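You operate a simulated robot arm through the tools that you are given. There is no shell and no other tool. Be economical: measure what you need, move in short steps, check, and stop when the job is done.

Carry out the task below with a simulated two-armed robot. There is one attempt and no reset: what you move stays moved.

JOB
Take the red test puck labelled "Iron 2.5 mm" from the narrow clear patch of the long bench and put it on the top of the packing bench. Push the green drawer of the store bench shut. Put the pack labelled "Red lentils" from the top of the store bench on the top of the steel table at the narrow belt and the pack marked "Soft figs" on the side tray of the left separator. Close the door of the damp cabinet. Pick up the white bottle with one hand, pass it to the other hand and put it on the right part of the middle line belt. Take the tall blue carton on the steel drawer table and put it away on the field marked hold. Any order will do. Set down upright: pack, white bottle, tall blue carton.

Only the result counts: the job must be done as asked and must still hold three seconds after the hand-in. Knocking over, shifting, dropping, spilling or breaking anything else fails it.

ROBOT AND FRAMES
Two 6-joint arms with two-finger grippers on one trunk, on a base that drives. Base frame: it is fixed to the floor where the robot stands at the start and does not move with it; the origin is under the middle of the robot, x ahead of it, y to its left, z up; the surface under the hand at the start is at about z = 800. Readings come in mm, rad, newtons and seconds.
The left shoulder is at the start at [30, 178, 988], the right one opposite. With the tool pointing down near the work surface each hand reaches from about 460 to 840 mm from the robot's upright axis, wherever it stands, measured 20 degrees to its own side. Places, roughly: brown pack, green sample pack, purple pack, red pa [-2750, -4250, 750]; door of the damp cabinet [-3600, -4000, 800]; field marked Hold [-8100, -4400, 800]; green drawer of the store bench [-2300, -4100, 700]; red test puck [500, -500, 750]; right part of the middle line belt [-7400, 1200, 800]; side tray of the left separator (19x20 cm) [-5020, -120, 660]; tall blue carton [-10500, 5000, 750]; top of the packing bench [700, 4400, 800]; top of the steel table at the narrow belt [-7300, -3100, 800]; white bottle [-11000, 2750, 1000]. Payload 2.54 kg a hand.
Tool frame (each hand has its own): the origin (TCP) lies between the finger pads and is the grasp point; the fingertips stand 30 mm ahead of it; z points along the fingers, y is the line along which they close. Largest opening 116 mm; the body of the gripper starts 95 mm behind the TCP.
Orientation is that of the tool frame in the base frame, as a unit quaternion [w, x, y, z]. With the fingers straight down and closing along the base's y, the tool's x points along the base's -x, its y along +y and its z along -z.

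CONTROLS
- The arms move only by the tool apply_moves. It takes "left_targets", "right_targets" or both (then of equal length, played together; a hand with none holds still); each is a list of rows, each a list of 7 numbers: the shift along the base's x, y, z in mm, then the turn, a rotation vector about the base's x, y, z in rad, then the opening, from 0 (shut) to 1 (fully open). In form: [[x, y, z, rx, ry, rz, gripper], ...]. A call has 1 to 20 rows; each row shifts and turns the commanded pose from where the row before left it. A row lasts 0.2 s, in which the tool goes at most 50 mm and 0.15 rad; a call with a longer step from one row to the next is refused whole, and so is a gripper value outside its range. Where a pose cannot be reached the arm comes as near as it can. A force on the tool above 40 N (or 10 N above the force at the start of the call, whichever is more), or a blocked arm, ends the call early, and 0.2 s more pass. Each finger travels about 153 mm/s and halts on what it meets, pressing with about 29 N; the grip force reading is that of the motor and also rises with nothing between the fingers. The clock runs only during rows and for 0.2 s after the last one: add rows that do not move to give the fingers time. It gives the time, the measured TCP pose, the force on the tool (base axes), the opening and the grip force at its end, in the units of the frame above (readings bear some noise), with the torque about the TCP (base axes, N m) and any sound that the robot's microphone picked up, and new pictures: "pictures" is both (left out), scene, wrist or none (wrist: the cameras of the hands that moved).
- Cameras (640 x 400 px; columns grow to the right, rows downward): "scene" is now at [34.4, -34.5, 1703.8]; the picture's right is [-0.46, -0.89, 0.00], its down [-0.73, 0.38, -0.57] and it looks along [0.50, -0.26, -0.82] (base axes); focal length 266 px, centre (320, 200). "left" rides on the left gripper at [69, 15, -122] in its tool frame; the picture's right is [-0.21, 0.98, 0.00], its down [-0.83, -0.18, -0.53] and it looks along [-0.52, -0.11, 0.85] (tool axes); focal length 251 px, centre (320, 200). "right" rides on the right gripper at [69, -15, -122] in its tool frame; the picture's right is [0.21, 0.98, 0.00], its down [-0.83, 0.18, -0.53] and it looks along [-0.52, 0.11, 0.85] (tool axes); focal length 251 px, centre (320, 200). There is no depth. A picture from a camera that has moved, and an enlarged one, comes with that camera's place and axes in the base frame and with its lens.
- raise_lower(by): slides the trunk up (or, below 0, down) by that many mm; the arms and the scene camera ride with it, the base frame stays. It gives what a move gives, with no picture.
- base_move(legs): drives the robot by 1 to 6 legs, each [ahead, left, turn to the left] in mm, mm and rad, along the robot's own axes; the way and the turn of a leg run together, so that a leg with both is an arc; at most 1500 mm and 3.142 rad a leg. The arms and the cameras ride along, it lands a little off, and it stops where it bumps. It gives what a move gives, and a new picture of the scene camera.
- aim_head(pan, tilt): turns the head with the scene camera to pan (to the left, within 2.496 rad either way) and tilt (down, from -0.506 to 1.204), counted from straight ahead of the robot. It gives what a move gives, and a new picture of the scene camera.
- enlarge(camera, box): a new picture of the part [left, top, right, bottom] of that camera's present view, enlarged. It takes no simulated time.
- job_done(): hands the job in; it is judged then, once.

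Work in short steps. Places have to be worked out from the pictures, the camera data and where the tool is seen: move nearer, look again, correct. Check each grasp and each placing, and mend what went wrong. You have 196 turns and 260 pictures in all, those below and enlarged ones among them. Open the grippers and draw the arms clear of the work before you hand the job in, unless the task says otherwise.

The tools are called after ">>>" as a command line: name --argument value ..., lists and objects as JSON in quotes. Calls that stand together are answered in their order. apply_moves: Moves the arms, as the interface text tells. Its arguments: {"type":"object","properties":{"left_targets":{"type":"array","items":{"type":"array","items":{"type":"number"}}},"right_targets":{"type":"array","items":{"type":"array","items":{"type":"number"}}},"pictures":{"type":"string","enum":["both","scene","wrist","none"]}},"required":[]} The other tools are called the same way: raise_lower (by) slides the trunk up or down; base_move (legs) drives the base; aim_head (pan, tilt) turns the head that bears the scene camera; enlarge (camera, box) takes an enlarged picture of a part of a camera's view; job_done () hands the job in.

At the start:

```text
t: 0.0
left_ee_pos: [595.2, -43.8, 1002.3]
left_tcp_rot: [0.0, 0.0, 1.0, 0.0]
left_force: [0.5, -0.3, -0.1]
left_torque: [0.0, -0.02, -0.02]
left_opening: 115.7
left_gripper_force: 0.0
right_ee_pos: [341.4, -507.1, 994.8]
right_tcp_rot: [0.0, 0.001, 1.0, 0.0]
right_force: [0.6, -0.6, 0.1]
right_torque: [-0.03, 0.02, 0.02]
right_opening: 116.1
right_gripper_force: 0.0
trunk travel left (down, up): [-200.0, 340.0]
robot x, y, heading: [1.0, -2.4, 0.001]
head pan, tilt: [-0.478, 0.969]
```

scene: 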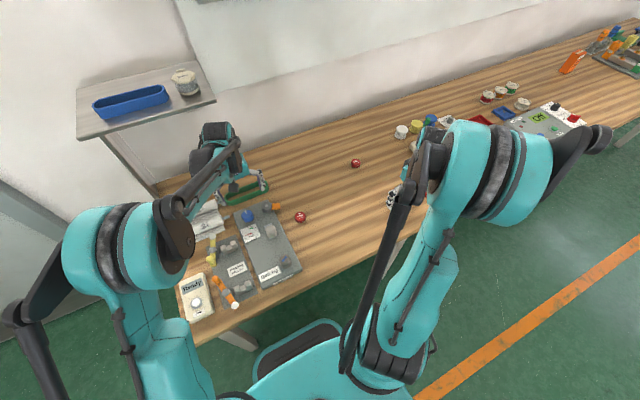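
right: 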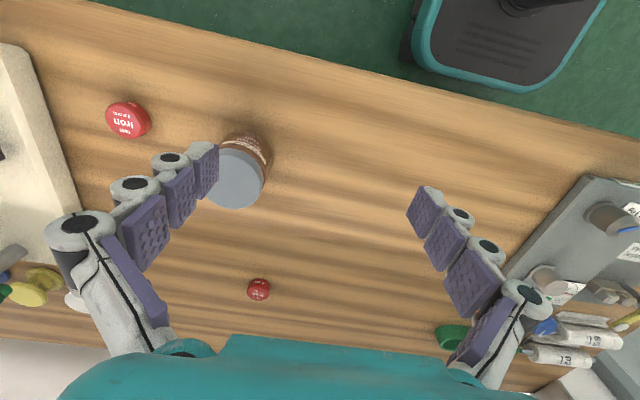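
left: 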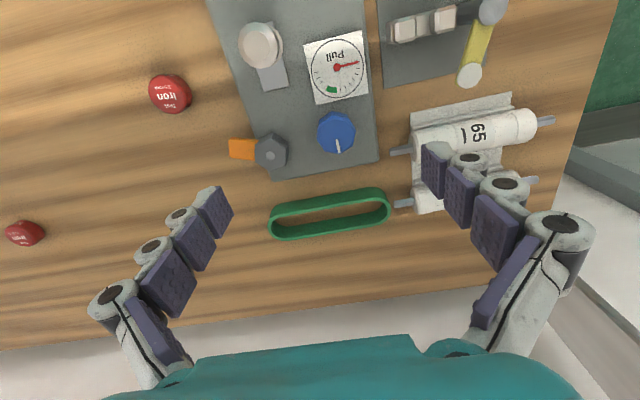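

I see several red pucks on the long bench, so I enlarge the views to read their labels.

>>> enlarge --camera "right" --box '[80, 80, 300, 310]'

>>> enlarge --camera "left" --box '[0, 50, 220, 260]'

>>> enlarge --camera "scene" --box '[280, 60, 600, 260]'

```text
1.74 times, centred on (190, 195) of right
camera zoom: at [271.7, -521.4, 1118.5], right [-0.21, 0.98, 0.0], down [0.83, 0.18, 0.53], along [0.52, 0.11, -0.85], focal length 437 px, centre (546, 209)
```

zoom: 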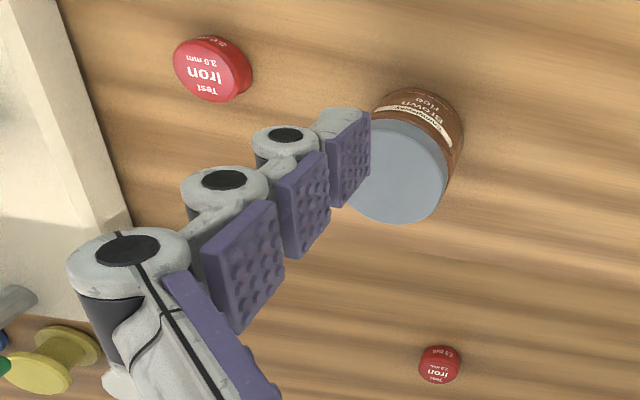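

```text
1.90 times, centred on (110, 155) of left
camera zoom: at [526.8, -27.2, 1125.2], right [0.21, 0.98, 0.0], down [0.83, -0.18, 0.53], along [0.52, -0.11, -0.85], focal length 479 px, centre (720, 286)
```

zoom: 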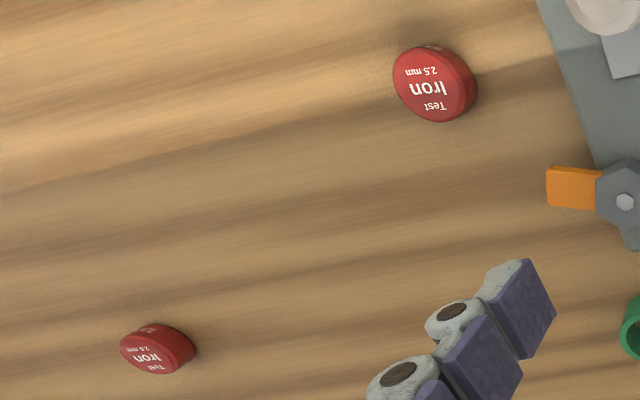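

```text
2.00 times, centred on (440, 160) of scene
camera zoom: at [34.4, -34.5, 1703.8], right [-0.46, -0.89, 0.0], down [-0.73, 0.38, -0.57], along [0.5, -0.26, -0.82], focal length 533 px, centre (80, 280)
```

zoom: 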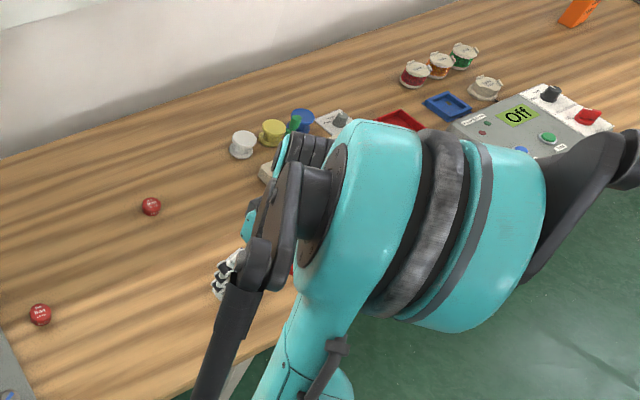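

The 2.5 mm puck works out at about (540, -208), with its top near z 812. The right hand goes above it and the left hand moves a little aside.

>>> apply_moves --right_targets '[[25, 37, 0, 0, 0, 0, 1], [25, 37, 0, 0, 0, 0, 1], [25, 37, 0, 0, 0, 0, 1], [25, 37, 0, 0, 0, 0, 1], [25, 37, 0, 0, 0, 0, 1], [25, 37, 0, 0, 0, 0, 1], [25, 37, 0, 0, 0, 0, 1], [24, 40, 0, 0, 0, 0, 1], [0, 0, -40, 0, 0, 0, 1], [0, 0, -30, 0, 0, 0, 1], [0, 0, 0, 0, 0, 0, 1]]' --left_targets '[[0, 25, 0, 0, 0, 0, 1], [0, 25, 0, 0, 0, 0, 1], [0, 25, 0, 0, 0, 0, 1], [0, 25, 0, 0, 0, 0, 1], [0, 25, 0, 0, 0, 0, 1], [0, 25, 0, 0, 0, 0, 1], [0, 0, 0, 0, 0, 0, 1], [0, 0, 0, 0, 0, 0, 1], [0, 0, 0, 0, 0, 0, 1], [0, 0, 0, 0, 0, 0, 1], [0, 0, 0, 0, 0, 0, 1]]' --pictures "both"

```text
t: 2.4
left_ee_pos: [593.0, 109.3, 1003.8]
left_tcp_rot: [0.0, 0.0, 1.0, 0.0]
left_force: [-0.4, 0.0, 0.9]
left_torque: [-0.01, 0.01, 0.01]
left_opening: 116.0
left_gripper_force: 0.0
right_ee_pos: [537.2, -204.4, 925.0]
right_tcp_rot: [0.0, -0.001, 1.0, -0.001]
right_force: [-0.3, -0.2, -1.2]
right_torque: [0.02, -0.04, 0.01]
right_opening: 115.9
right_gripper_force: 0.0
trunk travel left (down, up): [-200.0, 340.0]
robot x, y, heading: [-0.6, -1.4, -0.001]
head pan, tilt: [-0.478, 0.969]
camera scene: at [34.1, -34.8, 1703.8], right [-0.46, -0.89, 0.0], down [-0.73, 0.38, -0.57], along [0.5, -0.26, -0.82], focal length 266 px, centre (320, 200)
camera right: at [468.5, -219.3, 1047.1], right [-0.21, 0.98, 0.0], down [0.83, 0.18, 0.53], along [0.52, 0.11, -0.85], focal length 251 px, centre (320, 200)
camera left: at [524.7, 124.7, 1126.2], right [0.21, 0.98, 0.0], down [0.83, -0.18, 0.53], along [0.52, -0.11, -0.85], focal length 251 px, centre (320, 200)
```

scene: 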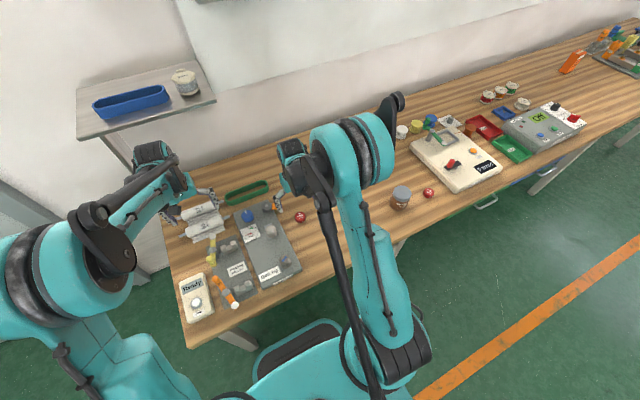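
right: 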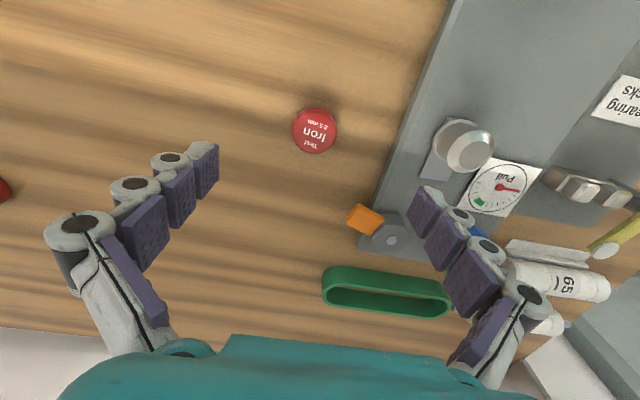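
left: 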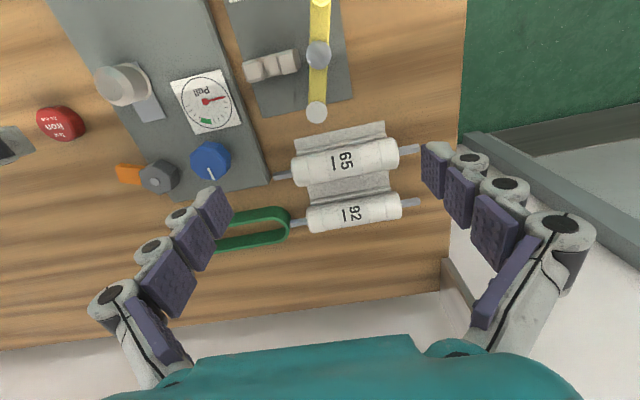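

The puck sits at about (538, -210). I narrow the opening to clear the board edge and lower onto it.

>>> apply_moves --right_targets '[[1, -5, -20, 0, 0, 0, 0.75], [0, 0, -30, 0, 0, 0, 0.75], [0, 0, -25, 0, 0, 0, 0.75], [0, 0, -13, 0, 0, 0, 0.75], [0, 0, 0, 0, 0, 0, 0.75]]' --pictures "wrist"

```text
t: 3.6
left_ee_pos: [593.3, 108.0, 1003.7]
left_tcp_rot: [0.001, 0.0, 1.0, 0.001]
left_force: [-0.2, 0.0, 0.1]
left_torque: [-0.02, 0.0, 0.01]
left_opening: 115.9
left_gripper_force: 0.0
right_ee_pos: [541.0, -214.3, 834.7]
right_tcp_rot: [0.0, 0.001, 1.0, 0.0]
right_force: [-0.2, 0.6, -0.3]
right_torque: [0.01, -0.02, -0.01]
right_opening: 87.1
right_gripper_force: 0.0
trunk travel left (down, up): [-200.0, 340.0]
robot x, y, heading: [2.4, -2.6, 0.004]
head pan, tilt: [-0.478, 0.969]
camera right: at [471.0, -227.8, 958.5], right [-0.21, 0.98, 0.0], down [0.83, 0.18, 0.53], along [0.52, 0.11, -0.85], focal length 251 px, centre (320, 200)
```

right: 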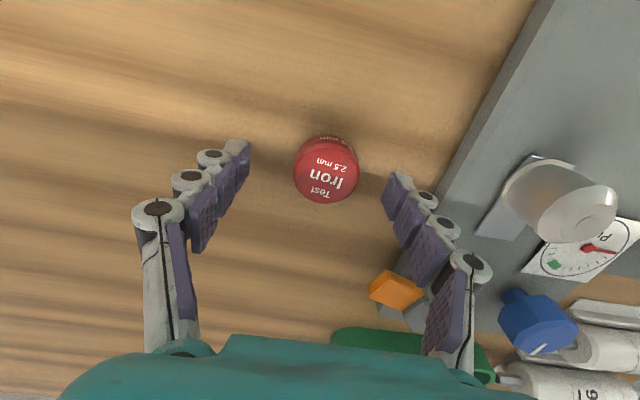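

The fingers straddle the puck, so I close them and lift.

>>> apply_moves --right_targets '[[-2, 3, 0, 0, 0, 0, 0.4], [0, 0, 0, 0, 0, 0, 0.2], [0, 0, 0, 0, 0, 0, 0.2], [0, 0, 0, 0, 0, 0, 0.2], [0, 0, 20, 0, 0, 0, 0.2], [0, 0, 40, 0, 0, 0, 0.2], [0, 0, 40, 0, 0, 0, 0.2]]' --pictures "wrist"

```text
t: 5.2
left_ee_pos: [591.4, 109.1, 1003.5]
left_tcp_rot: [0.0, -0.001, 1.0, -0.001]
left_force: [-0.4, 0.6, -0.1]
left_torque: [0.0, -0.03, -0.01]
left_opening: 115.9
left_gripper_force: 0.0
right_ee_pos: [537.0, -209.8, 938.7]
right_tcp_rot: [0.0, -0.001, 1.0, 0.0]
right_force: [0.1, -0.6, -0.2]
right_torque: [-0.01, 0.02, 0.03]
right_opening: 40.1
right_gripper_force: 28.8
trunk travel left (down, up): [-200.0, 340.0]
robot x, y, heading: [-2.0, 2.8, -0.0]
head pan, tilt: [-0.478, 0.969]
camera right: at [467.3, -224.8, 1062.0], right [-0.21, 0.98, 0.0], down [0.83, 0.18, 0.53], along [0.52, 0.11, -0.85], focal length 251 px, centre (320, 200)
```

right: 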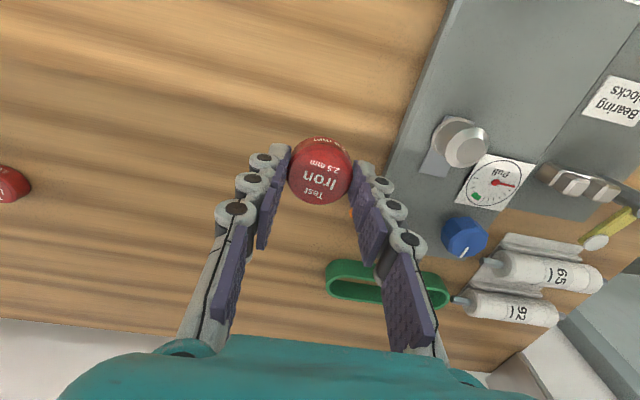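

The puck is held (40 mm opening). I raise both hands and pull them back for driving.

>>> apply_moves --right_targets '[[0, 0, 40, 0, 0, 0, 0.2], [0, 0, 40, 0, 0, 0, 0.2], [-15, -20, 30, 0, 0, 0, 0.2], [-30, -20, 20, 0, 0, 0, 0.2], [-40, -20, 0, 0, 0, 0, 0.2], [-40, 0, 0, 0, 0, 0, 0.2]]' --left_targets '[[0, 0, 40, 0, 0, 0, 1], [0, 0, 40, 0, 0, 0, 1], [-40, 20, 0, 0, 0, 0, 1], [-40, 20, 0, 0, 0, 0, 1], [-40, 20, 0, 0, 0, 0, 1], [-40, 20, 0, 0, 0, 0, 1]]' --pictures "none"

>>> aim_head --pan 1.45 --tilt 0.25

>>> aim_head --pan 2.45 --tilt 0.2

>>> aim_head --pan -2.45 --tilt 0.2

```text
t: 6.6
left_ee_pos: [427.9, 186.6, 1084.5]
left_tcp_rot: [0.002, 0.001, 1.0, 0.0]
left_force: [-0.9, 0.7, 0.1]
left_torque: [-0.03, -0.08, 0.03]
left_opening: 116.1
left_gripper_force: 0.1
right_ee_pos: [410.3, -271.4, 1069.5]
right_tcp_rot: [0.001, 0.0, 1.0, 0.0]
right_force: [-1.1, 0.2, -0.6]
right_torque: [-0.01, -0.08, 0.02]
right_opening: 40.0
right_gripper_force: 28.9
trunk travel left (down, up): [-200.0, 340.0]
robot x, y, heading: [-3.5, -0.9, -0.002]
head pan, tilt: [-0.478, 0.969]
```

```text
t: 8.5
left_ee_pos: [430.2, 186.0, 1083.6]
left_tcp_rot: [0.0, 0.0, 1.0, 0.0]
left_force: [-1.0, -0.6, -0.1]
left_torque: [0.01, -0.01, 0.0]
left_opening: 116.3
left_gripper_force: 0.1
right_ee_pos: [413.7, -272.3, 1068.2]
right_tcp_rot: [-0.001, 0.0, 1.0, 0.0]
right_force: [-0.3, 0.9, 0.0]
right_torque: [-0.01, 0.0, -0.05]
right_opening: 39.9
right_gripper_force: 29.4
trunk travel left (down, up): [-200.0, 340.0]
robot x, y, heading: [1.2, -3.2, -0.0]
head pan, tilt: [1.45, 0.25]
camera scene: at [-17.8, 91.3, 1765.8], right [0.99, -0.12, 0.0], down [-0.03, -0.25, -0.97], along [0.12, 0.96, -0.25], focal length 266 px, centre (320, 200)
```

scene: 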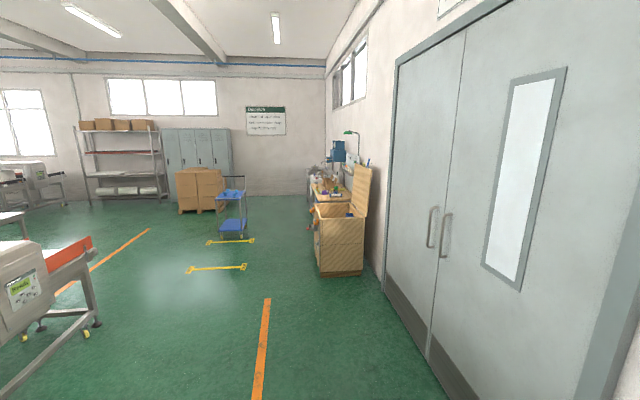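

```text
t: 9.8
left_ee_pos: [431.1, 186.2, 1083.7]
left_tcp_rot: [0.0, 0.0, 1.0, -0.001]
left_force: [-0.9, 0.1, -0.3]
left_torque: [-0.01, 0.0, -0.02]
left_opening: 115.9
left_gripper_force: 0.0
right_ee_pos: [413.8, -274.0, 1067.4]
right_tcp_rot: [-0.001, 0.0, 1.0, 0.0]
right_force: [-0.3, -0.1, -0.8]
right_torque: [-0.01, -0.01, 0.0]
right_opening: 40.0
right_gripper_force: 29.0
trunk travel left (down, up): [-200.0, 340.0]
robot x, y, heading: [0.6, 2.9, -0.0]
head pan, tilt: [2.45, 0.201]
camera scene: at [-100.9, 58.0, 1770.4], right [0.64, 0.77, 0.0], down [0.15, -0.13, -0.98], along [-0.75, 0.63, -0.2], focal length 266 px, centre (320, 200)
```

scene: 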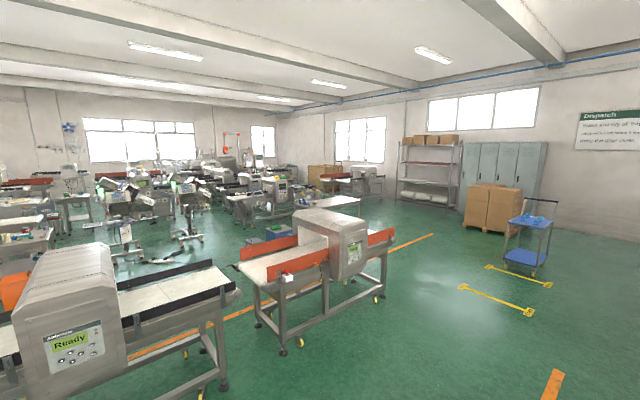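

```text
t: 13.6
left_ee_pos: [430.4, 184.9, 1083.9]
left_tcp_rot: [0.0, 0.0, 1.0, 0.0]
left_force: [-0.5, 0.0, 0.1]
left_torque: [-0.01, 0.03, 0.0]
left_opening: 115.8
left_gripper_force: 0.0
right_ee_pos: [414.1, -273.1, 1069.1]
right_tcp_rot: [0.0, 0.0, 1.0, 0.0]
right_force: [-0.5, 0.0, -0.7]
right_torque: [0.0, 0.01, 0.03]
right_opening: 39.9
right_gripper_force: 28.9
trunk travel left (down, up): [-200.0, 340.0]
robot x, y, heading: [2.3, 0.9, -0.003]
head pan, tilt: [-2.45, 0.201]
camera scene: at [-100.9, -60.9, 1770.4], right [-0.64, 0.77, 0.0], down [0.15, 0.13, -0.98], along [-0.75, -0.62, -0.2], focal length 266 px, centre (320, 200)
```

scene: 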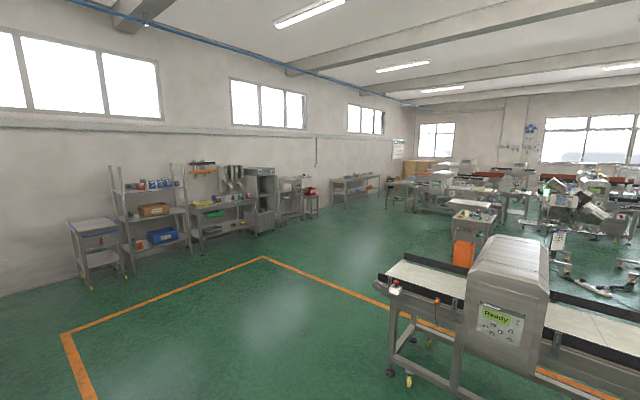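

The packing bench runs along the same wall to my left, beyond a wooden crate. I aim the head ahead-left, back off, and strafe left towards it.

>>> base_move --legs '[[-450, 0, 0], [0, 1500, 0], [0, 1500, 0], [0, 1200, 0]]'

>>> aim_head --pan 0.2 --tilt 0.6

```text
t: 36.1
left_ee_pos: [61.7, 4371.8, 1083.7]
left_tcp_rot: [0.0, 0.031, 1.0, 0.0]
left_force: [0.4, 0.1, -0.5]
left_torque: [-0.03, -0.02, -0.02]
left_opening: 115.8
left_gripper_force: 0.1
right_ee_pos: [14.7, 3916.4, 1068.0]
right_tcp_rot: [0.0, 0.033, 0.999, -0.001]
right_force: [0.7, 0.6, -1.9]
right_torque: [0.01, -0.02, 0.01]
right_opening: 39.8
right_gripper_force: 29.1
trunk travel left (down, up): [-200.0, 340.0]
robot x, y, heading: [-383.3, 4215.6, -0.06]
head pan, tilt: [-2.45, 0.201]
camera scene: at [-484.3, 4160.6, 1770.4], right [-0.59, 0.81, 0.0], down [0.16, 0.12, -0.98], along [-0.79, -0.58, -0.2], focal length 266 px, centre (320, 200)
```

scene: 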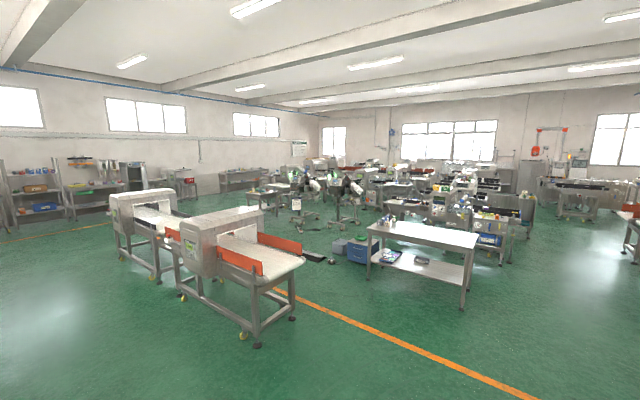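

```text
t: 38.5
left_ee_pos: [62.2, 4371.7, 1083.7]
left_tcp_rot: [0.0, 0.031, 1.0, 0.0]
left_force: [0.5, -0.5, -0.3]
left_torque: [-0.02, -0.01, 0.02]
left_opening: 116.3
left_gripper_force: 0.1
right_ee_pos: [16.3, 3915.8, 1066.9]
right_tcp_rot: [0.0, 0.032, 0.999, 0.0]
right_force: [-0.1, 0.0, -0.9]
right_torque: [-0.02, -0.02, 0.0]
right_opening: 40.0
right_gripper_force: 28.7
trunk travel left (down, up): [-200.0, 340.0]
robot x, y, heading: [-382.7, 4215.4, -0.061]
head pan, tilt: [0.201, 0.6]
camera scene: at [-321.4, 4227.0, 1733.6], right [0.14, -0.99, 0.0], down [-0.56, -0.08, -0.83], along [0.82, 0.11, -0.56], focal length 266 px, centre (320, 200)
```

scene: 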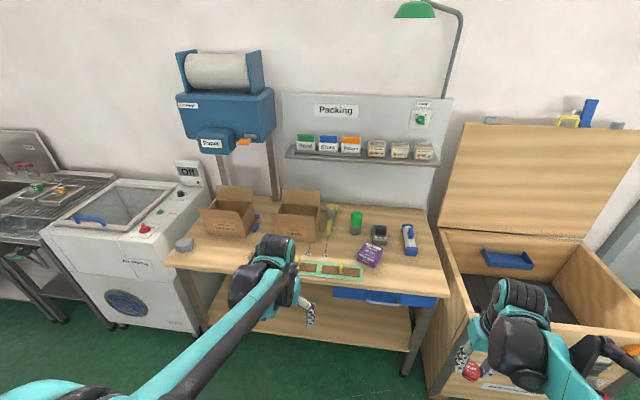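

Free space on the bench is at its front right, around (500, 3930). I straighten the heading and drive closer.

>>> base_move --legs '[[0, 0, 0.06], [365, -85, 0]]'

>>> aim_head --pan -0.35 --tilt 0.95

```text
t: 41.3
left_ee_pos: [418.1, 4320.7, 1083.5]
left_tcp_rot: [-0.001, -0.004, 1.0, 0.001]
left_force: [1.0, 1.0, 0.3]
left_torque: [-0.02, 0.02, 0.03]
left_opening: 115.7
left_gripper_force: 0.0
right_ee_pos: [404.3, 3861.6, 1068.1]
right_tcp_rot: [0.0, -0.004, 1.0, 0.0]
right_force: [0.1, -0.2, -0.3]
right_torque: [0.0, -0.01, 0.0]
right_opening: 39.9
right_gripper_force: 29.6
trunk travel left (down, up): [-200.0, 340.0]
robot x, y, heading: [-13.2, 4129.6, 0.013]
head pan, tilt: [0.201, 0.6]
camera scene: at [46.2, 4147.8, 1733.6], right [0.21, -0.98, 0.0], down [-0.55, -0.12, -0.82], along [0.81, 0.17, -0.57], focal length 266 px, centre (320, 200)
```

scene: 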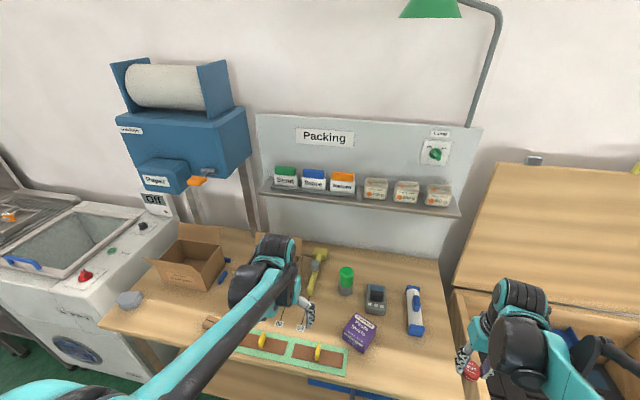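

```text
t: 42.3
left_ee_pos: [417.4, 4319.2, 1083.1]
left_tcp_rot: [0.0, -0.004, 1.0, 0.0]
left_force: [-0.2, -0.1, 0.6]
left_torque: [0.01, -0.02, 0.05]
left_opening: 116.0
left_gripper_force: 0.0
right_ee_pos: [403.9, 3861.5, 1068.7]
right_tcp_rot: [0.0, -0.004, 1.0, -0.001]
right_force: [-0.2, -0.5, 0.0]
right_torque: [-0.01, -0.01, -0.03]
right_opening: 39.7
right_gripper_force: 28.9
trunk travel left (down, up): [-200.0, 340.0]
robot x, y, heading: [-11.9, 4135.4, 0.011]
head pan, tilt: [-0.351, 0.949]
camera scene: at [27.3, 4105.3, 1705.2], right [-0.34, -0.94, 0.0], down [-0.77, 0.27, -0.58], along [0.55, -0.2, -0.81], focal length 266 px, centre (320, 200)
```

scene: 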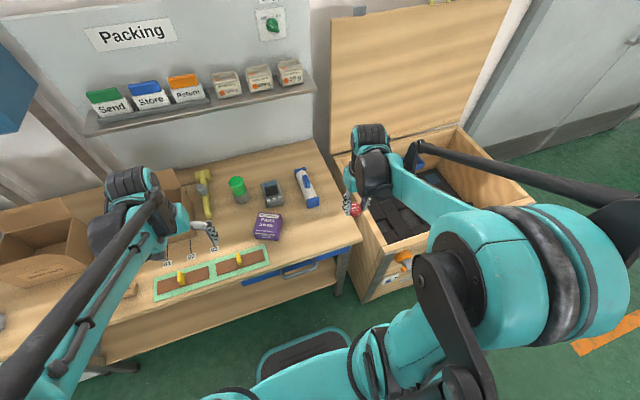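

I target about (535, 3925), clear of the bottle and purple pack, and approach to mid-height first.

>>> apply_moves --right_targets '[[40, 16, 0, 0, 0, 0, 0.2], [45, 16, 0, 0, 0, 0, 0.2], [46, 20, 0, 0, 0, 0, 0.2], [0, 12, -40, 0, 0, 0, 0.2], [0, 0, -45, 0, 0, 0, 0.2], [0, 0, -45, 0, 0, 0, 0.2], [0, 0, 0, 0, 0, 0, 0.2]]' --pictures "both"

```text
refused: row 3 steps farther than a row can; nothing moved
```

Row 3 was slightly too long, so I resend it with shorter steps.

>>> apply_moves --right_targets '[[35, 16, 0, 0, 0, 0, 0.2], [35, 16, 0, 0, 0, 0, 0.2], [35, 16, 0, 0, 0, 0, 0.2], [26, 16, -20, 0, 0, 0, 0.2], [0, 0, -45, 0, 0, 0, 0.2], [0, 0, -45, 0, 0, 0, 0.2], [0, 0, -20, 0, 0, 0, 0.2], [0, 0, 0, 0, 0, 0, 0.2]]' --pictures "both"

```text
t: 44.1
left_ee_pos: [418.4, 4321.6, 1083.2]
left_tcp_rot: [-0.001, -0.005, 1.0, 0.0]
left_force: [-0.4, 1.0, -0.3]
left_torque: [0.01, -0.01, 0.01]
left_opening: 116.2
left_gripper_force: 0.1
right_ee_pos: [533.8, 3927.6, 938.0]
right_tcp_rot: [0.0, -0.004, 1.0, 0.0]
right_force: [0.7, -1.4, -0.3]
right_torque: [0.04, -0.02, -0.05]
right_opening: 39.6
right_gripper_force: 28.6
trunk travel left (down, up): [-200.0, 340.0]
robot x, y, heading: [-13.8, 4130.2, 0.008]
head pan, tilt: [-0.351, 0.949]
camera scene: at [27.1, 4105.4, 1705.2], right [-0.34, -0.94, 0.0], down [-0.77, 0.27, -0.58], along [0.55, -0.2, -0.81], focal length 266 px, centre (320, 200)
camera right: at [464.5, 3911.6, 1060.1], right [-0.22, 0.97, 0.0], down [0.82, 0.19, 0.53], along [0.52, 0.12, -0.85], focal length 251 px, centre (320, 200)
```

scene: 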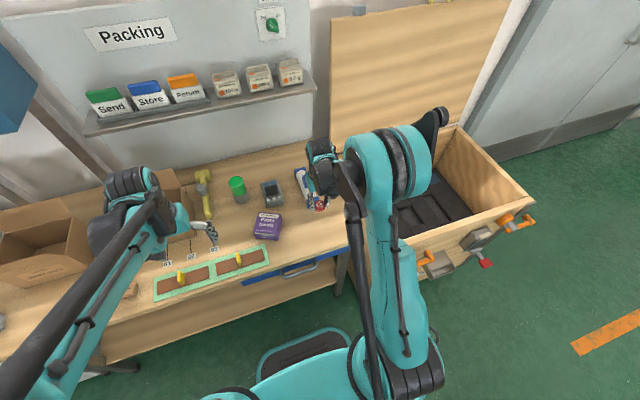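
right: 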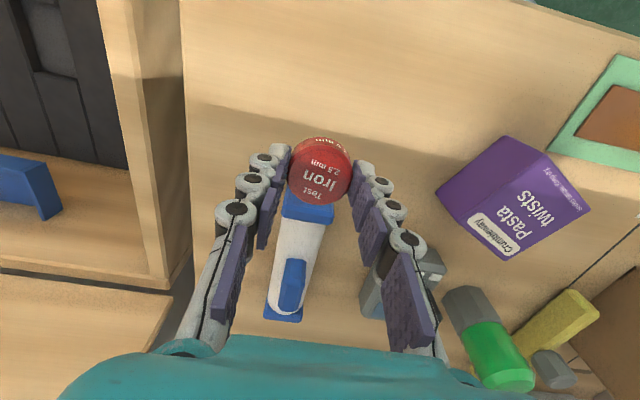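

The bottle tip is about 90 mm ahead of the puck, so this spot is clear. I lower gently.

>>> apply_moves --right_targets '[[0, 0, -40, 0, 0, 0, 0.2], [0, 0, -40, 0, 0, 0, 0.2], [0, 0, -14, 0, 0, 0, 0.2], [0, 0, -6, 0, 0, 0, 0.2], [0, 0, 0, 0, 0, 0, 0.2]]' --pictures "wrist"

```text
t: 45.0
left_ee_pos: [416.8, 4322.5, 1084.5]
left_tcp_rot: [0.001, -0.004, 1.0, -0.001]
left_force: [0.8, -0.6, -0.5]
left_torque: [0.0, 0.0, -0.01]
left_opening: 116.1
left_gripper_force: 0.1
right_ee_pos: [532.3, 3927.5, 851.2]
right_tcp_rot: [0.0, -0.004, 1.0, -0.001]
right_force: [-3.1, 1.0, 31.2]
right_torque: [0.24, 0.2, -0.05]
right_opening: 40.0
right_gripper_force: 28.9
trunk travel left (down, up): [-200.0, 340.0]
robot x, y, heading: [-13.5, 4134.0, 0.01]
head pan, tilt: [-0.351, 0.949]
stopped in row 4 (right hand): the force on the tool passed its limit at 66 N (the readings are from after the stop); the commanded pose is now the measured one
camera right: at [462.2, 3912.9, 972.2], right [-0.22, 0.98, 0.0], down [0.82, 0.19, 0.54], along [0.52, 0.12, -0.84], focal length 251 px, centre (320, 200)
```

right: 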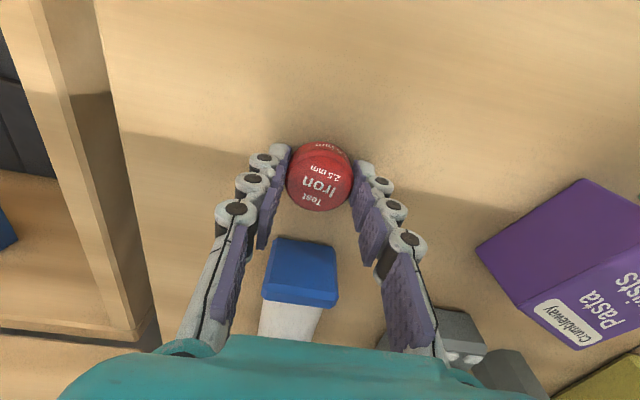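

Contact is made at z 851, so the puck is on the bench. I open the fingers and rise.

>>> apply_moves --right_targets '[[0, 0, 1, 0, 0, 0, 0.4], [0, 0, 0, 0, 0, 0, 0.7], [0, 0, 0, 0, 0, 0, 0.7], [0, 0, 40, 0, 0, 0, 0.7], [0, 0, 45, 0, 0, 0, 0.7], [0, 0, 45, 0, 0, 0, 0.7], [0, 0, 45, 0, 0, 0, 0.7], [0, 0, 45, 0, 0, 0, 0.7]]' --pictures "wrist"

```text
t: 46.8
left_ee_pos: [416.8, 4321.1, 1083.4]
left_tcp_rot: [0.0, -0.005, 1.0, 0.001]
left_force: [0.2, -0.3, -0.3]
left_torque: [-0.03, -0.07, 0.01]
left_opening: 116.1
left_gripper_force: 0.1
right_ee_pos: [535.5, 3927.8, 1070.1]
right_tcp_rot: [0.001, -0.004, 1.0, 0.0]
right_force: [-0.5, 0.4, -0.6]
right_torque: [-0.01, 0.02, 0.01]
right_opening: 81.5
right_gripper_force: 0.0
trunk travel left (down, up): [-200.0, 340.0]
robot x, y, heading: [-13.7, 4131.3, 0.009]
head pan, tilt: [-0.351, 0.949]
camera right: at [465.0, 3912.2, 1192.0], right [-0.22, 0.97, 0.0], down [0.82, 0.19, 0.54], along [0.52, 0.12, -0.84], focal length 251 px, centre (320, 200)
```

right: 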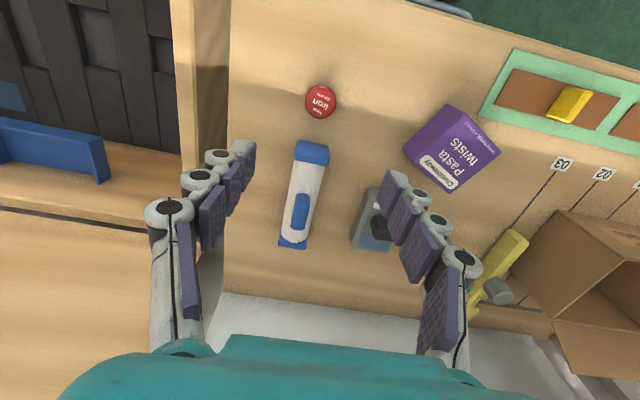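

The puck stands on the packing bench. I retract the right hand, then back off and travel south towards the store bench.

>>> apply_moves --right_targets '[[-40, -15, 0, 0, 0, 0, 1], [-40, -15, 0, 0, 0, 0, 1], [-40, -15, 0, 0, 0, 0, 1]]' --pictures "none"

>>> base_move --legs '[[-550, 0, 0], [0, -1500, 0], [0, -1500, 0], [0, -1500, 0], [0, -1500, 0], [0, 0, -1.57]]'

>>> aim_head --pan 0.5 --tilt 0.35

```text
t: 47.5
left_ee_pos: [414.7, 4320.6, 1084.5]
left_tcp_rot: [0.001, -0.004, 1.0, 0.0]
left_force: [0.0, 0.2, 0.2]
left_torque: [0.03, -0.04, 0.0]
left_opening: 116.1
left_gripper_force: 0.1
right_ee_pos: [415.6, 3880.1, 1066.9]
right_tcp_rot: [0.001, -0.004, 1.0, 0.0]
right_force: [-1.3, 0.2, 0.2]
right_torque: [0.0, -0.05, 0.03]
right_opening: 116.0
right_gripper_force: 0.0
trunk travel left (down, up): [-200.0, 340.0]
robot x, y, heading: [-11.3, 4129.9, 0.015]
head pan, tilt: [-0.351, 0.949]
```

```text
t: 82.3
left_ee_pos: [-315.2, -2254.5, 1083.7]
left_tcp_rot: [0.0, 0.703, 0.711, 0.0]
left_force: [0.6, 0.4, 0.0]
left_torque: [-0.01, -0.02, 0.02]
left_opening: 116.0
left_gripper_force: 0.1
right_ee_pos: [-755.2, -2257.8, 1067.2]
right_tcp_rot: [0.002, 0.703, 0.711, -0.001]
right_force: [-0.1, 0.0, 0.3]
right_torque: [-0.01, 0.0, 0.06]
right_opening: 116.1
right_gripper_force: 0.1
trunk travel left (down, up): [-200.0, 340.0]
robot x, y, heading: [-505.3, -1825.4, -1.562]
head pan, tilt: [-0.351, 0.949]
camera scene: at [-530.3, -1865.8, 1705.2], right [-0.94, 0.33, 0.0], down [0.27, 0.77, -0.58], along [-0.19, -0.55, -0.81], focal length 266 px, centre (320, 200)
```

scene: 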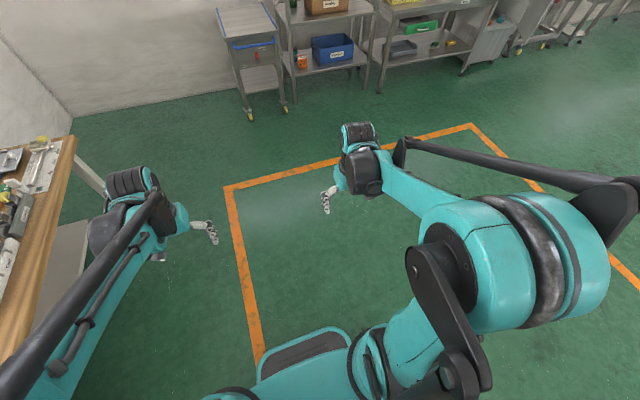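

```text
t: 83.5
left_ee_pos: [-315.6, -2254.5, 1083.8]
left_tcp_rot: [0.0, 0.703, 0.711, 0.0]
left_force: [-0.2, 0.3, 0.6]
left_torque: [0.01, 0.0, 0.03]
left_opening: 116.1
left_gripper_force: 0.1
right_ee_pos: [-755.6, -2258.3, 1066.0]
right_tcp_rot: [0.0, 0.703, 0.711, -0.002]
right_force: [-0.5, -0.4, 0.0]
right_torque: [0.0, 0.01, 0.03]
right_opening: 116.3
right_gripper_force: 0.0
trunk travel left (down, up): [-200.0, 340.0]
robot x, y, heading: [-501.1, -1826.7, -1.558]
head pan, tilt: [0.499, 0.351]
camera scene: at [-460.5, -1878.6, 1756.3], right [-0.87, -0.49, 0.0], down [-0.17, 0.3, -0.94], along [0.46, -0.82, -0.34], focal length 266 px, centre (320, 200)
```

scene: 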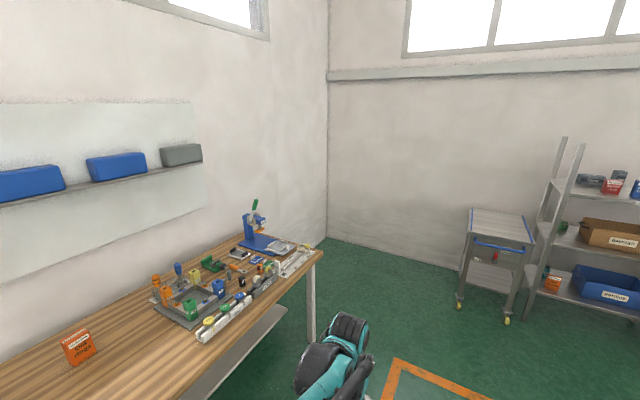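

I drive on toward the front of the store bench and look.

>>> base_move --legs '[[0, -1500, 0], [800, -500, 0]]'

>>> aim_head --pan 0.0 --tilt 0.55

```text
t: 95.5
left_ee_pos: [-2361.6, -3021.3, 1082.1]
left_tcp_rot: [0.001, 0.714, 0.7, 0.0]
left_force: [-0.6, 0.3, 1.1]
left_torque: [0.04, -0.02, -0.04]
left_opening: 116.1
left_gripper_force: 0.1
right_ee_pos: [-2800.4, -3010.5, 1067.2]
right_tcp_rot: [0.001, 0.715, 0.699, -0.001]
right_force: [0.8, -0.6, -0.2]
right_torque: [0.01, -0.03, -0.02]
right_opening: 115.7
right_gripper_force: 0.0
trunk travel left (down, up): [-200.0, 340.0]
robot x, y, heading: [-2538.9, -2587.4, -1.596]
head pan, tilt: [0.499, 0.351]
camera scene: at [-2493.8, -2641.2, 1756.4], right [-0.89, -0.46, 0.0], down [-0.16, 0.31, -0.94], along [0.43, -0.83, -0.34], focal length 266 px, centre (320, 200)
```

scene: 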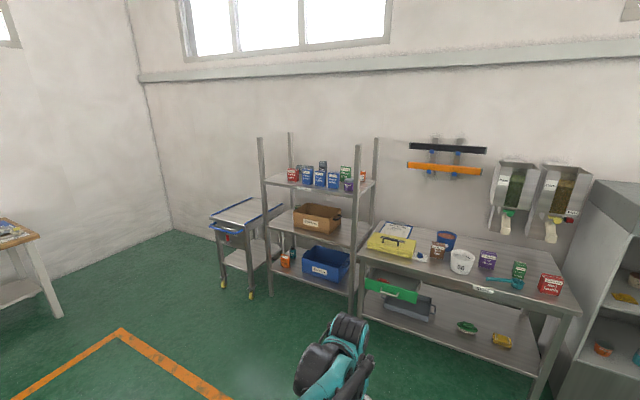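

```text
t: 96.4
left_ee_pos: [-2360.3, -3020.0, 1083.1]
left_tcp_rot: [-0.001, 0.714, 0.7, 0.0]
left_force: [-0.7, 0.5, -0.5]
left_torque: [-0.02, 0.02, 0.03]
left_opening: 115.9
left_gripper_force: 0.0
right_ee_pos: [-2800.6, -3010.4, 1067.0]
right_tcp_rot: [0.001, 0.715, 0.699, -0.001]
right_force: [0.1, -0.4, 0.2]
right_torque: [0.01, 0.02, -0.01]
right_opening: 116.0
right_gripper_force: 0.0
trunk travel left (down, up): [-200.0, 340.0]
robot x, y, heading: [-2537.1, -2586.6, -1.597]
head pan, tilt: [0.0, 0.55]
camera scene: at [-2538.2, -2647.9, 1738.2], right [-1.0, 0.02, 0.0], down [0.01, 0.52, -0.85], along [-0.02, -0.85, -0.52], focal length 266 px, centre (320, 200)
```

scene: 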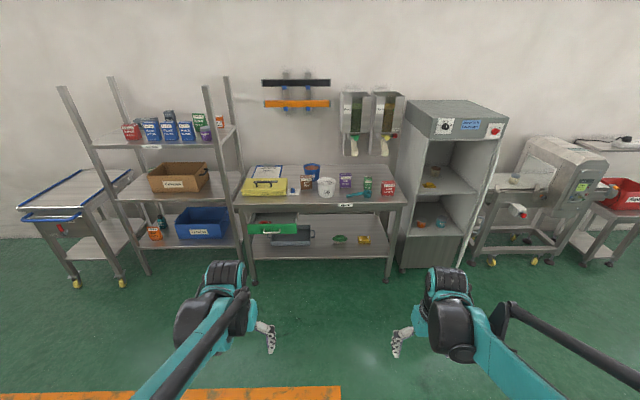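

>>> enlarge --camera "scene" --box '[230, 150, 420, 270]'

>>> enlarge --camera "scene" --box '[380, 90, 540, 280]'

```text
3.33 times, centred on (325, 210) of scene
camera zoom: at [-2538.2, -2647.9, 1738.2], right [-1.0, 0.02, 0.0], down [0.01, 0.52, -0.85], along [-0.02, -0.85, -0.52], focal length 888 px, centre (303, 167)
```

zoom: 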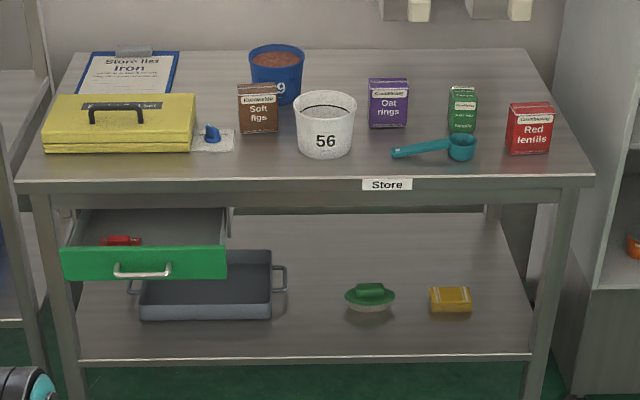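

```text
2.11 times, centred on (460, 185) of scene
camera zoom: at [-2538.2, -2647.9, 1738.2], right [-1.0, 0.02, 0.0], down [0.01, 0.52, -0.85], along [-0.02, -0.85, -0.52], focal length 561 px, centre (25, 232)
```

zoom: 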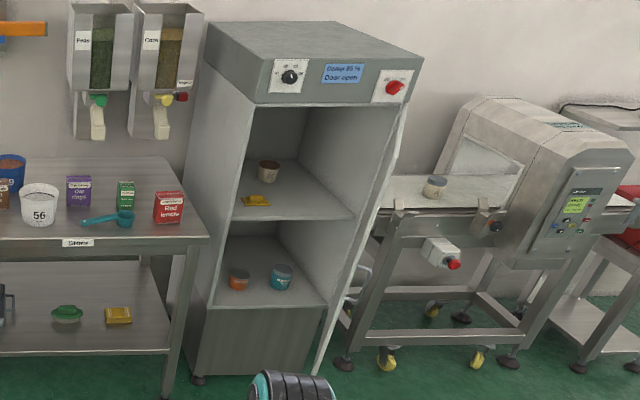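

I identify the packs: "Soft figs" (brown), "Red lentils" (red), and the green drawer open at the left. I move closer, placing the left hand in front of the drawer.

>>> base_move --legs '[[0, 0, 0.026], [800, 67, 0]]'

>>> aim_head --pan 0.1 --tilt 0.85

```text
t: 101.0
left_ee_pos: [-2267.7, -3814.0, 1083.1]
left_tcp_rot: [0.0, 0.701, 0.713, 0.001]
left_force: [0.2, 0.0, -0.5]
left_torque: [0.03, 0.0, 0.04]
left_opening: 115.9
left_gripper_force: 0.1
right_ee_pos: [-2706.5, -3819.7, 1066.0]
right_tcp_rot: [0.0, 0.702, 0.712, -0.001]
right_force: [-0.3, 0.4, -0.2]
right_torque: [0.0, -0.04, -0.04]
right_opening: 115.9
right_gripper_force: 0.1
trunk travel left (down, up): [-200.0, 340.0]
robot x, y, heading: [-2456.3, -3387.3, -1.553]
head pan, tilt: [0.0, 0.55]
camera scene: at [-2458.1, -3447.3, 1738.1], right [-1.0, -0.02, 0.0], down [-0.01, 0.52, -0.85], along [0.01, -0.85, -0.52], focal length 266 px, centre (320, 200)
```

scene: 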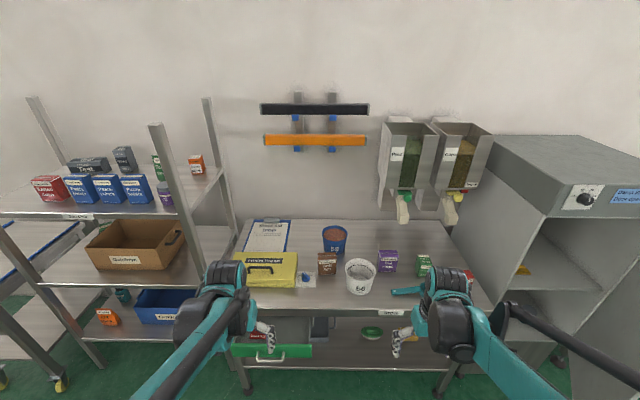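

```text
t: 101.8
left_ee_pos: [-2266.0, -3814.2, 1084.6]
left_tcp_rot: [0.0, 0.701, 0.713, 0.0]
left_force: [-0.2, 0.7, 0.5]
left_torque: [0.01, -0.02, -0.02]
left_opening: 116.0
left_gripper_force: 0.0
right_ee_pos: [-2707.2, -3818.8, 1066.1]
right_tcp_rot: [0.0, 0.701, 0.713, -0.001]
right_force: [0.1, 0.3, -0.1]
right_torque: [0.0, 0.0, 0.01]
right_opening: 116.3
right_gripper_force: 0.0
trunk travel left (down, up): [-200.0, 340.0]
robot x, y, heading: [-2456.7, -3383.2, -1.554]
head pan, tilt: [0.099, 0.85]
camera scene: at [-2450.7, -3434.4, 1712.8], right [-0.99, -0.12, 0.0], down [-0.09, 0.75, -0.66], along [0.08, -0.66, -0.75], focal length 266 px, centre (320, 200)
```

scene: 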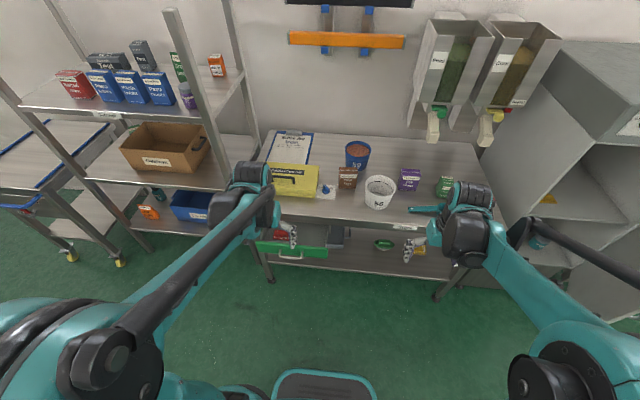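

The drawer front is at about x -2268, y -3985, z 663–741. I back off 100 mm and swing the left hand to point forward with the fingers closed, in front of the drawer face.

>>> base_move --legs '[[-100, 0, -0.017]]'

>>> apply_moves --left_targets '[[0, -12, -33, -0.1428, 0, 0, 0], [0, -12, -33, -0.1428, 0, 0, 0], [0, -12, -33, -0.1428, 0, 0, 0], [0, -12, -33, -0.1428, 0, 0, 0], [0, -12, -33, -0.1428, 0, 0, 0], [0, -12, -33, -0.1428, 0, 0, 0], [0, -12, -33, -0.1428, 0, 0, 0], [0, -12, -33, -0.1428, 0, 0, 0], [0, -12, -33, -0.1428, 0, 0, 0], [0, -12, -33, -0.1428, 0, 0, 0], [0, -12, -33, -0.1428, 0, 0, 0], [0, 0, 0, 0, 0, 0, 0]]' --pictures "both"

```text
t: 103.0
left_ee_pos: [-2275.6, -3717.2, 1084.3]
left_tcp_rot: [0.001, 0.707, 0.707, 0.0]
left_force: [-0.1, 1.0, 0.0]
left_torque: [-0.07, -0.01, 0.01]
left_opening: 115.8
left_gripper_force: 0.1
right_ee_pos: [-2714.3, -3716.4, 1067.0]
right_tcp_rot: [0.0, 0.707, 0.708, -0.002]
right_force: [0.3, 1.5, 0.1]
right_torque: [-0.08, 0.02, -0.02]
right_opening: 116.0
right_gripper_force: 0.1
trunk travel left (down, up): [-200.0, 340.0]
robot x, y, heading: [-2460.6, -3285.7, -1.572]
head pan, tilt: [0.099, 0.85]
camera scene: at [-2452.3, -3335.5, 1712.8], right [-0.99, -0.1, 0.0], down [-0.07, 0.75, -0.66], along [0.07, -0.66, -0.75], focal length 266 px, centre (320, 200)
```

scene: 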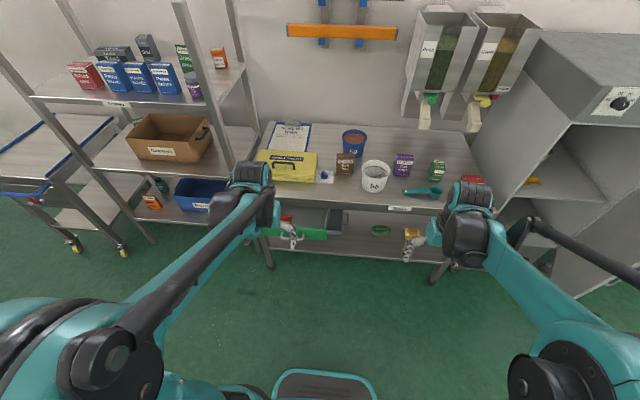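

```text
t: 105.6
left_ee_pos: [-2273.0, -4048.6, 992.8]
left_tcp_rot: [0.49, 0.509, 0.508, -0.492]
left_force: [-0.7, 0.4, 0.9]
left_torque: [-0.01, 0.02, 0.06]
left_opening: 0.0
left_gripper_force: 28.5
left hand out of reach, approached as far as the arm can: row 5, 6, 7, 8, 9, 10, 11
right_ee_pos: [-2714.0, -3716.7, 1067.2]
right_tcp_rot: [0.001, 0.708, 0.707, -0.002]
right_force: [0.4, 1.2, -0.4]
right_torque: [-0.01, -0.03, 0.03]
right_opening: 116.0
right_gripper_force: 0.0
trunk travel left (down, up): [-200.0, 340.0]
robot x, y, heading: [-2461.7, -3288.5, -1.567]
head pan, tilt: [0.099, 0.85]
camera scene: at [-2452.3, -3336.6, 1712.8], right [-0.99, -0.1, 0.0], down [-0.07, 0.75, -0.66], along [0.07, -0.66, -0.75], focal length 266 px, centre (320, 200)
camera left: at [-2256.9, -3923.4, 929.3], right [0.98, -0.01, 0.21], down [-0.18, 0.51, 0.84], along [-0.12, -0.86, 0.49], focal length 251 px, centre (320, 200)
```

scene: 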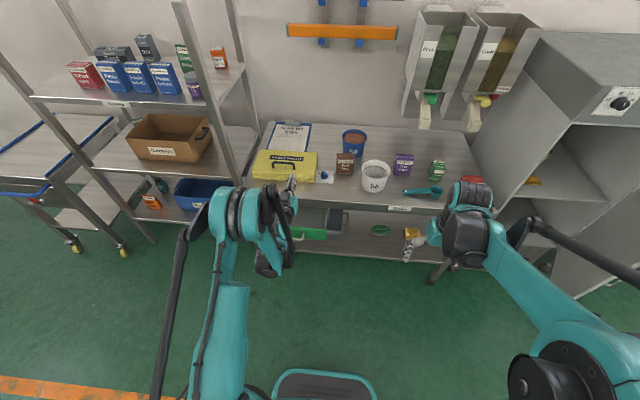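
left: 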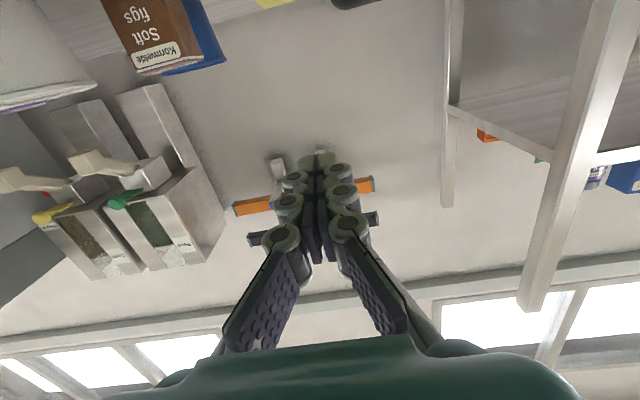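

A fully horizontal tool is out of reach that low, so I rotate back toward a 45° tilt and watch where the hand goes.

>>> apply_moves --left_targets '[[0, 0, 0, 0.13, 0, 0, 0], [0, 0, 0, 0.13, 0, 0, 0], [0, 0, 0, 0.13, 0, 0, 0], [0, 0, 0, 0.13, 0, 0, 0], [0, 0, 0, 0.13, 0, 0, 0], [0, 0, 0, 0.13, 0, 0, 0], [0, 0, 0, 0, 0, 0, 0], [0, 0, 0, 0, 0, 0, 0]]' --pictures "scene"

```text
t: 107.4
left_ee_pos: [-2272.7, -4047.7, 991.2]
left_tcp_rot: [0.271, 0.653, 0.653, -0.271]
left_force: [-0.5, -0.7, -0.7]
left_torque: [0.01, 0.02, 0.01]
left_opening: 0.0
left_gripper_force: 28.6
right_ee_pos: [-2714.6, -3716.5, 1064.7]
right_tcp_rot: [0.0, 0.707, 0.707, -0.002]
right_force: [0.1, 0.4, 0.1]
right_torque: [0.04, 0.02, 0.0]
right_opening: 116.0
right_gripper_force: 0.0
trunk travel left (down, up): [-200.0, 340.0]
robot x, y, heading: [-2461.1, -3288.5, -1.571]
head pan, tilt: [0.099, 0.85]
camera scene: at [-2452.3, -3337.4, 1712.7], right [-0.99, -0.1, 0.0], down [-0.07, 0.75, -0.66], along [0.07, -0.66, -0.75], focal length 266 px, centre (320, 200)
```

scene: 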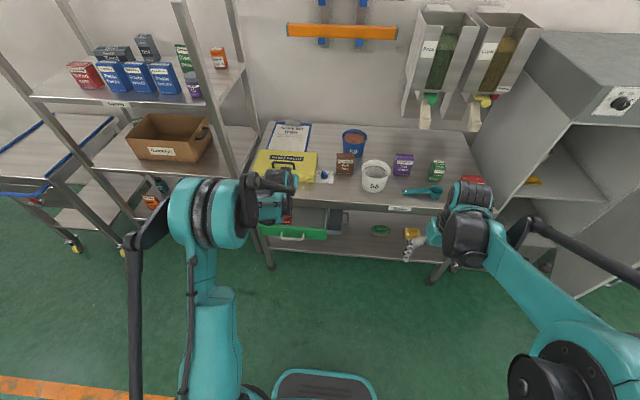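

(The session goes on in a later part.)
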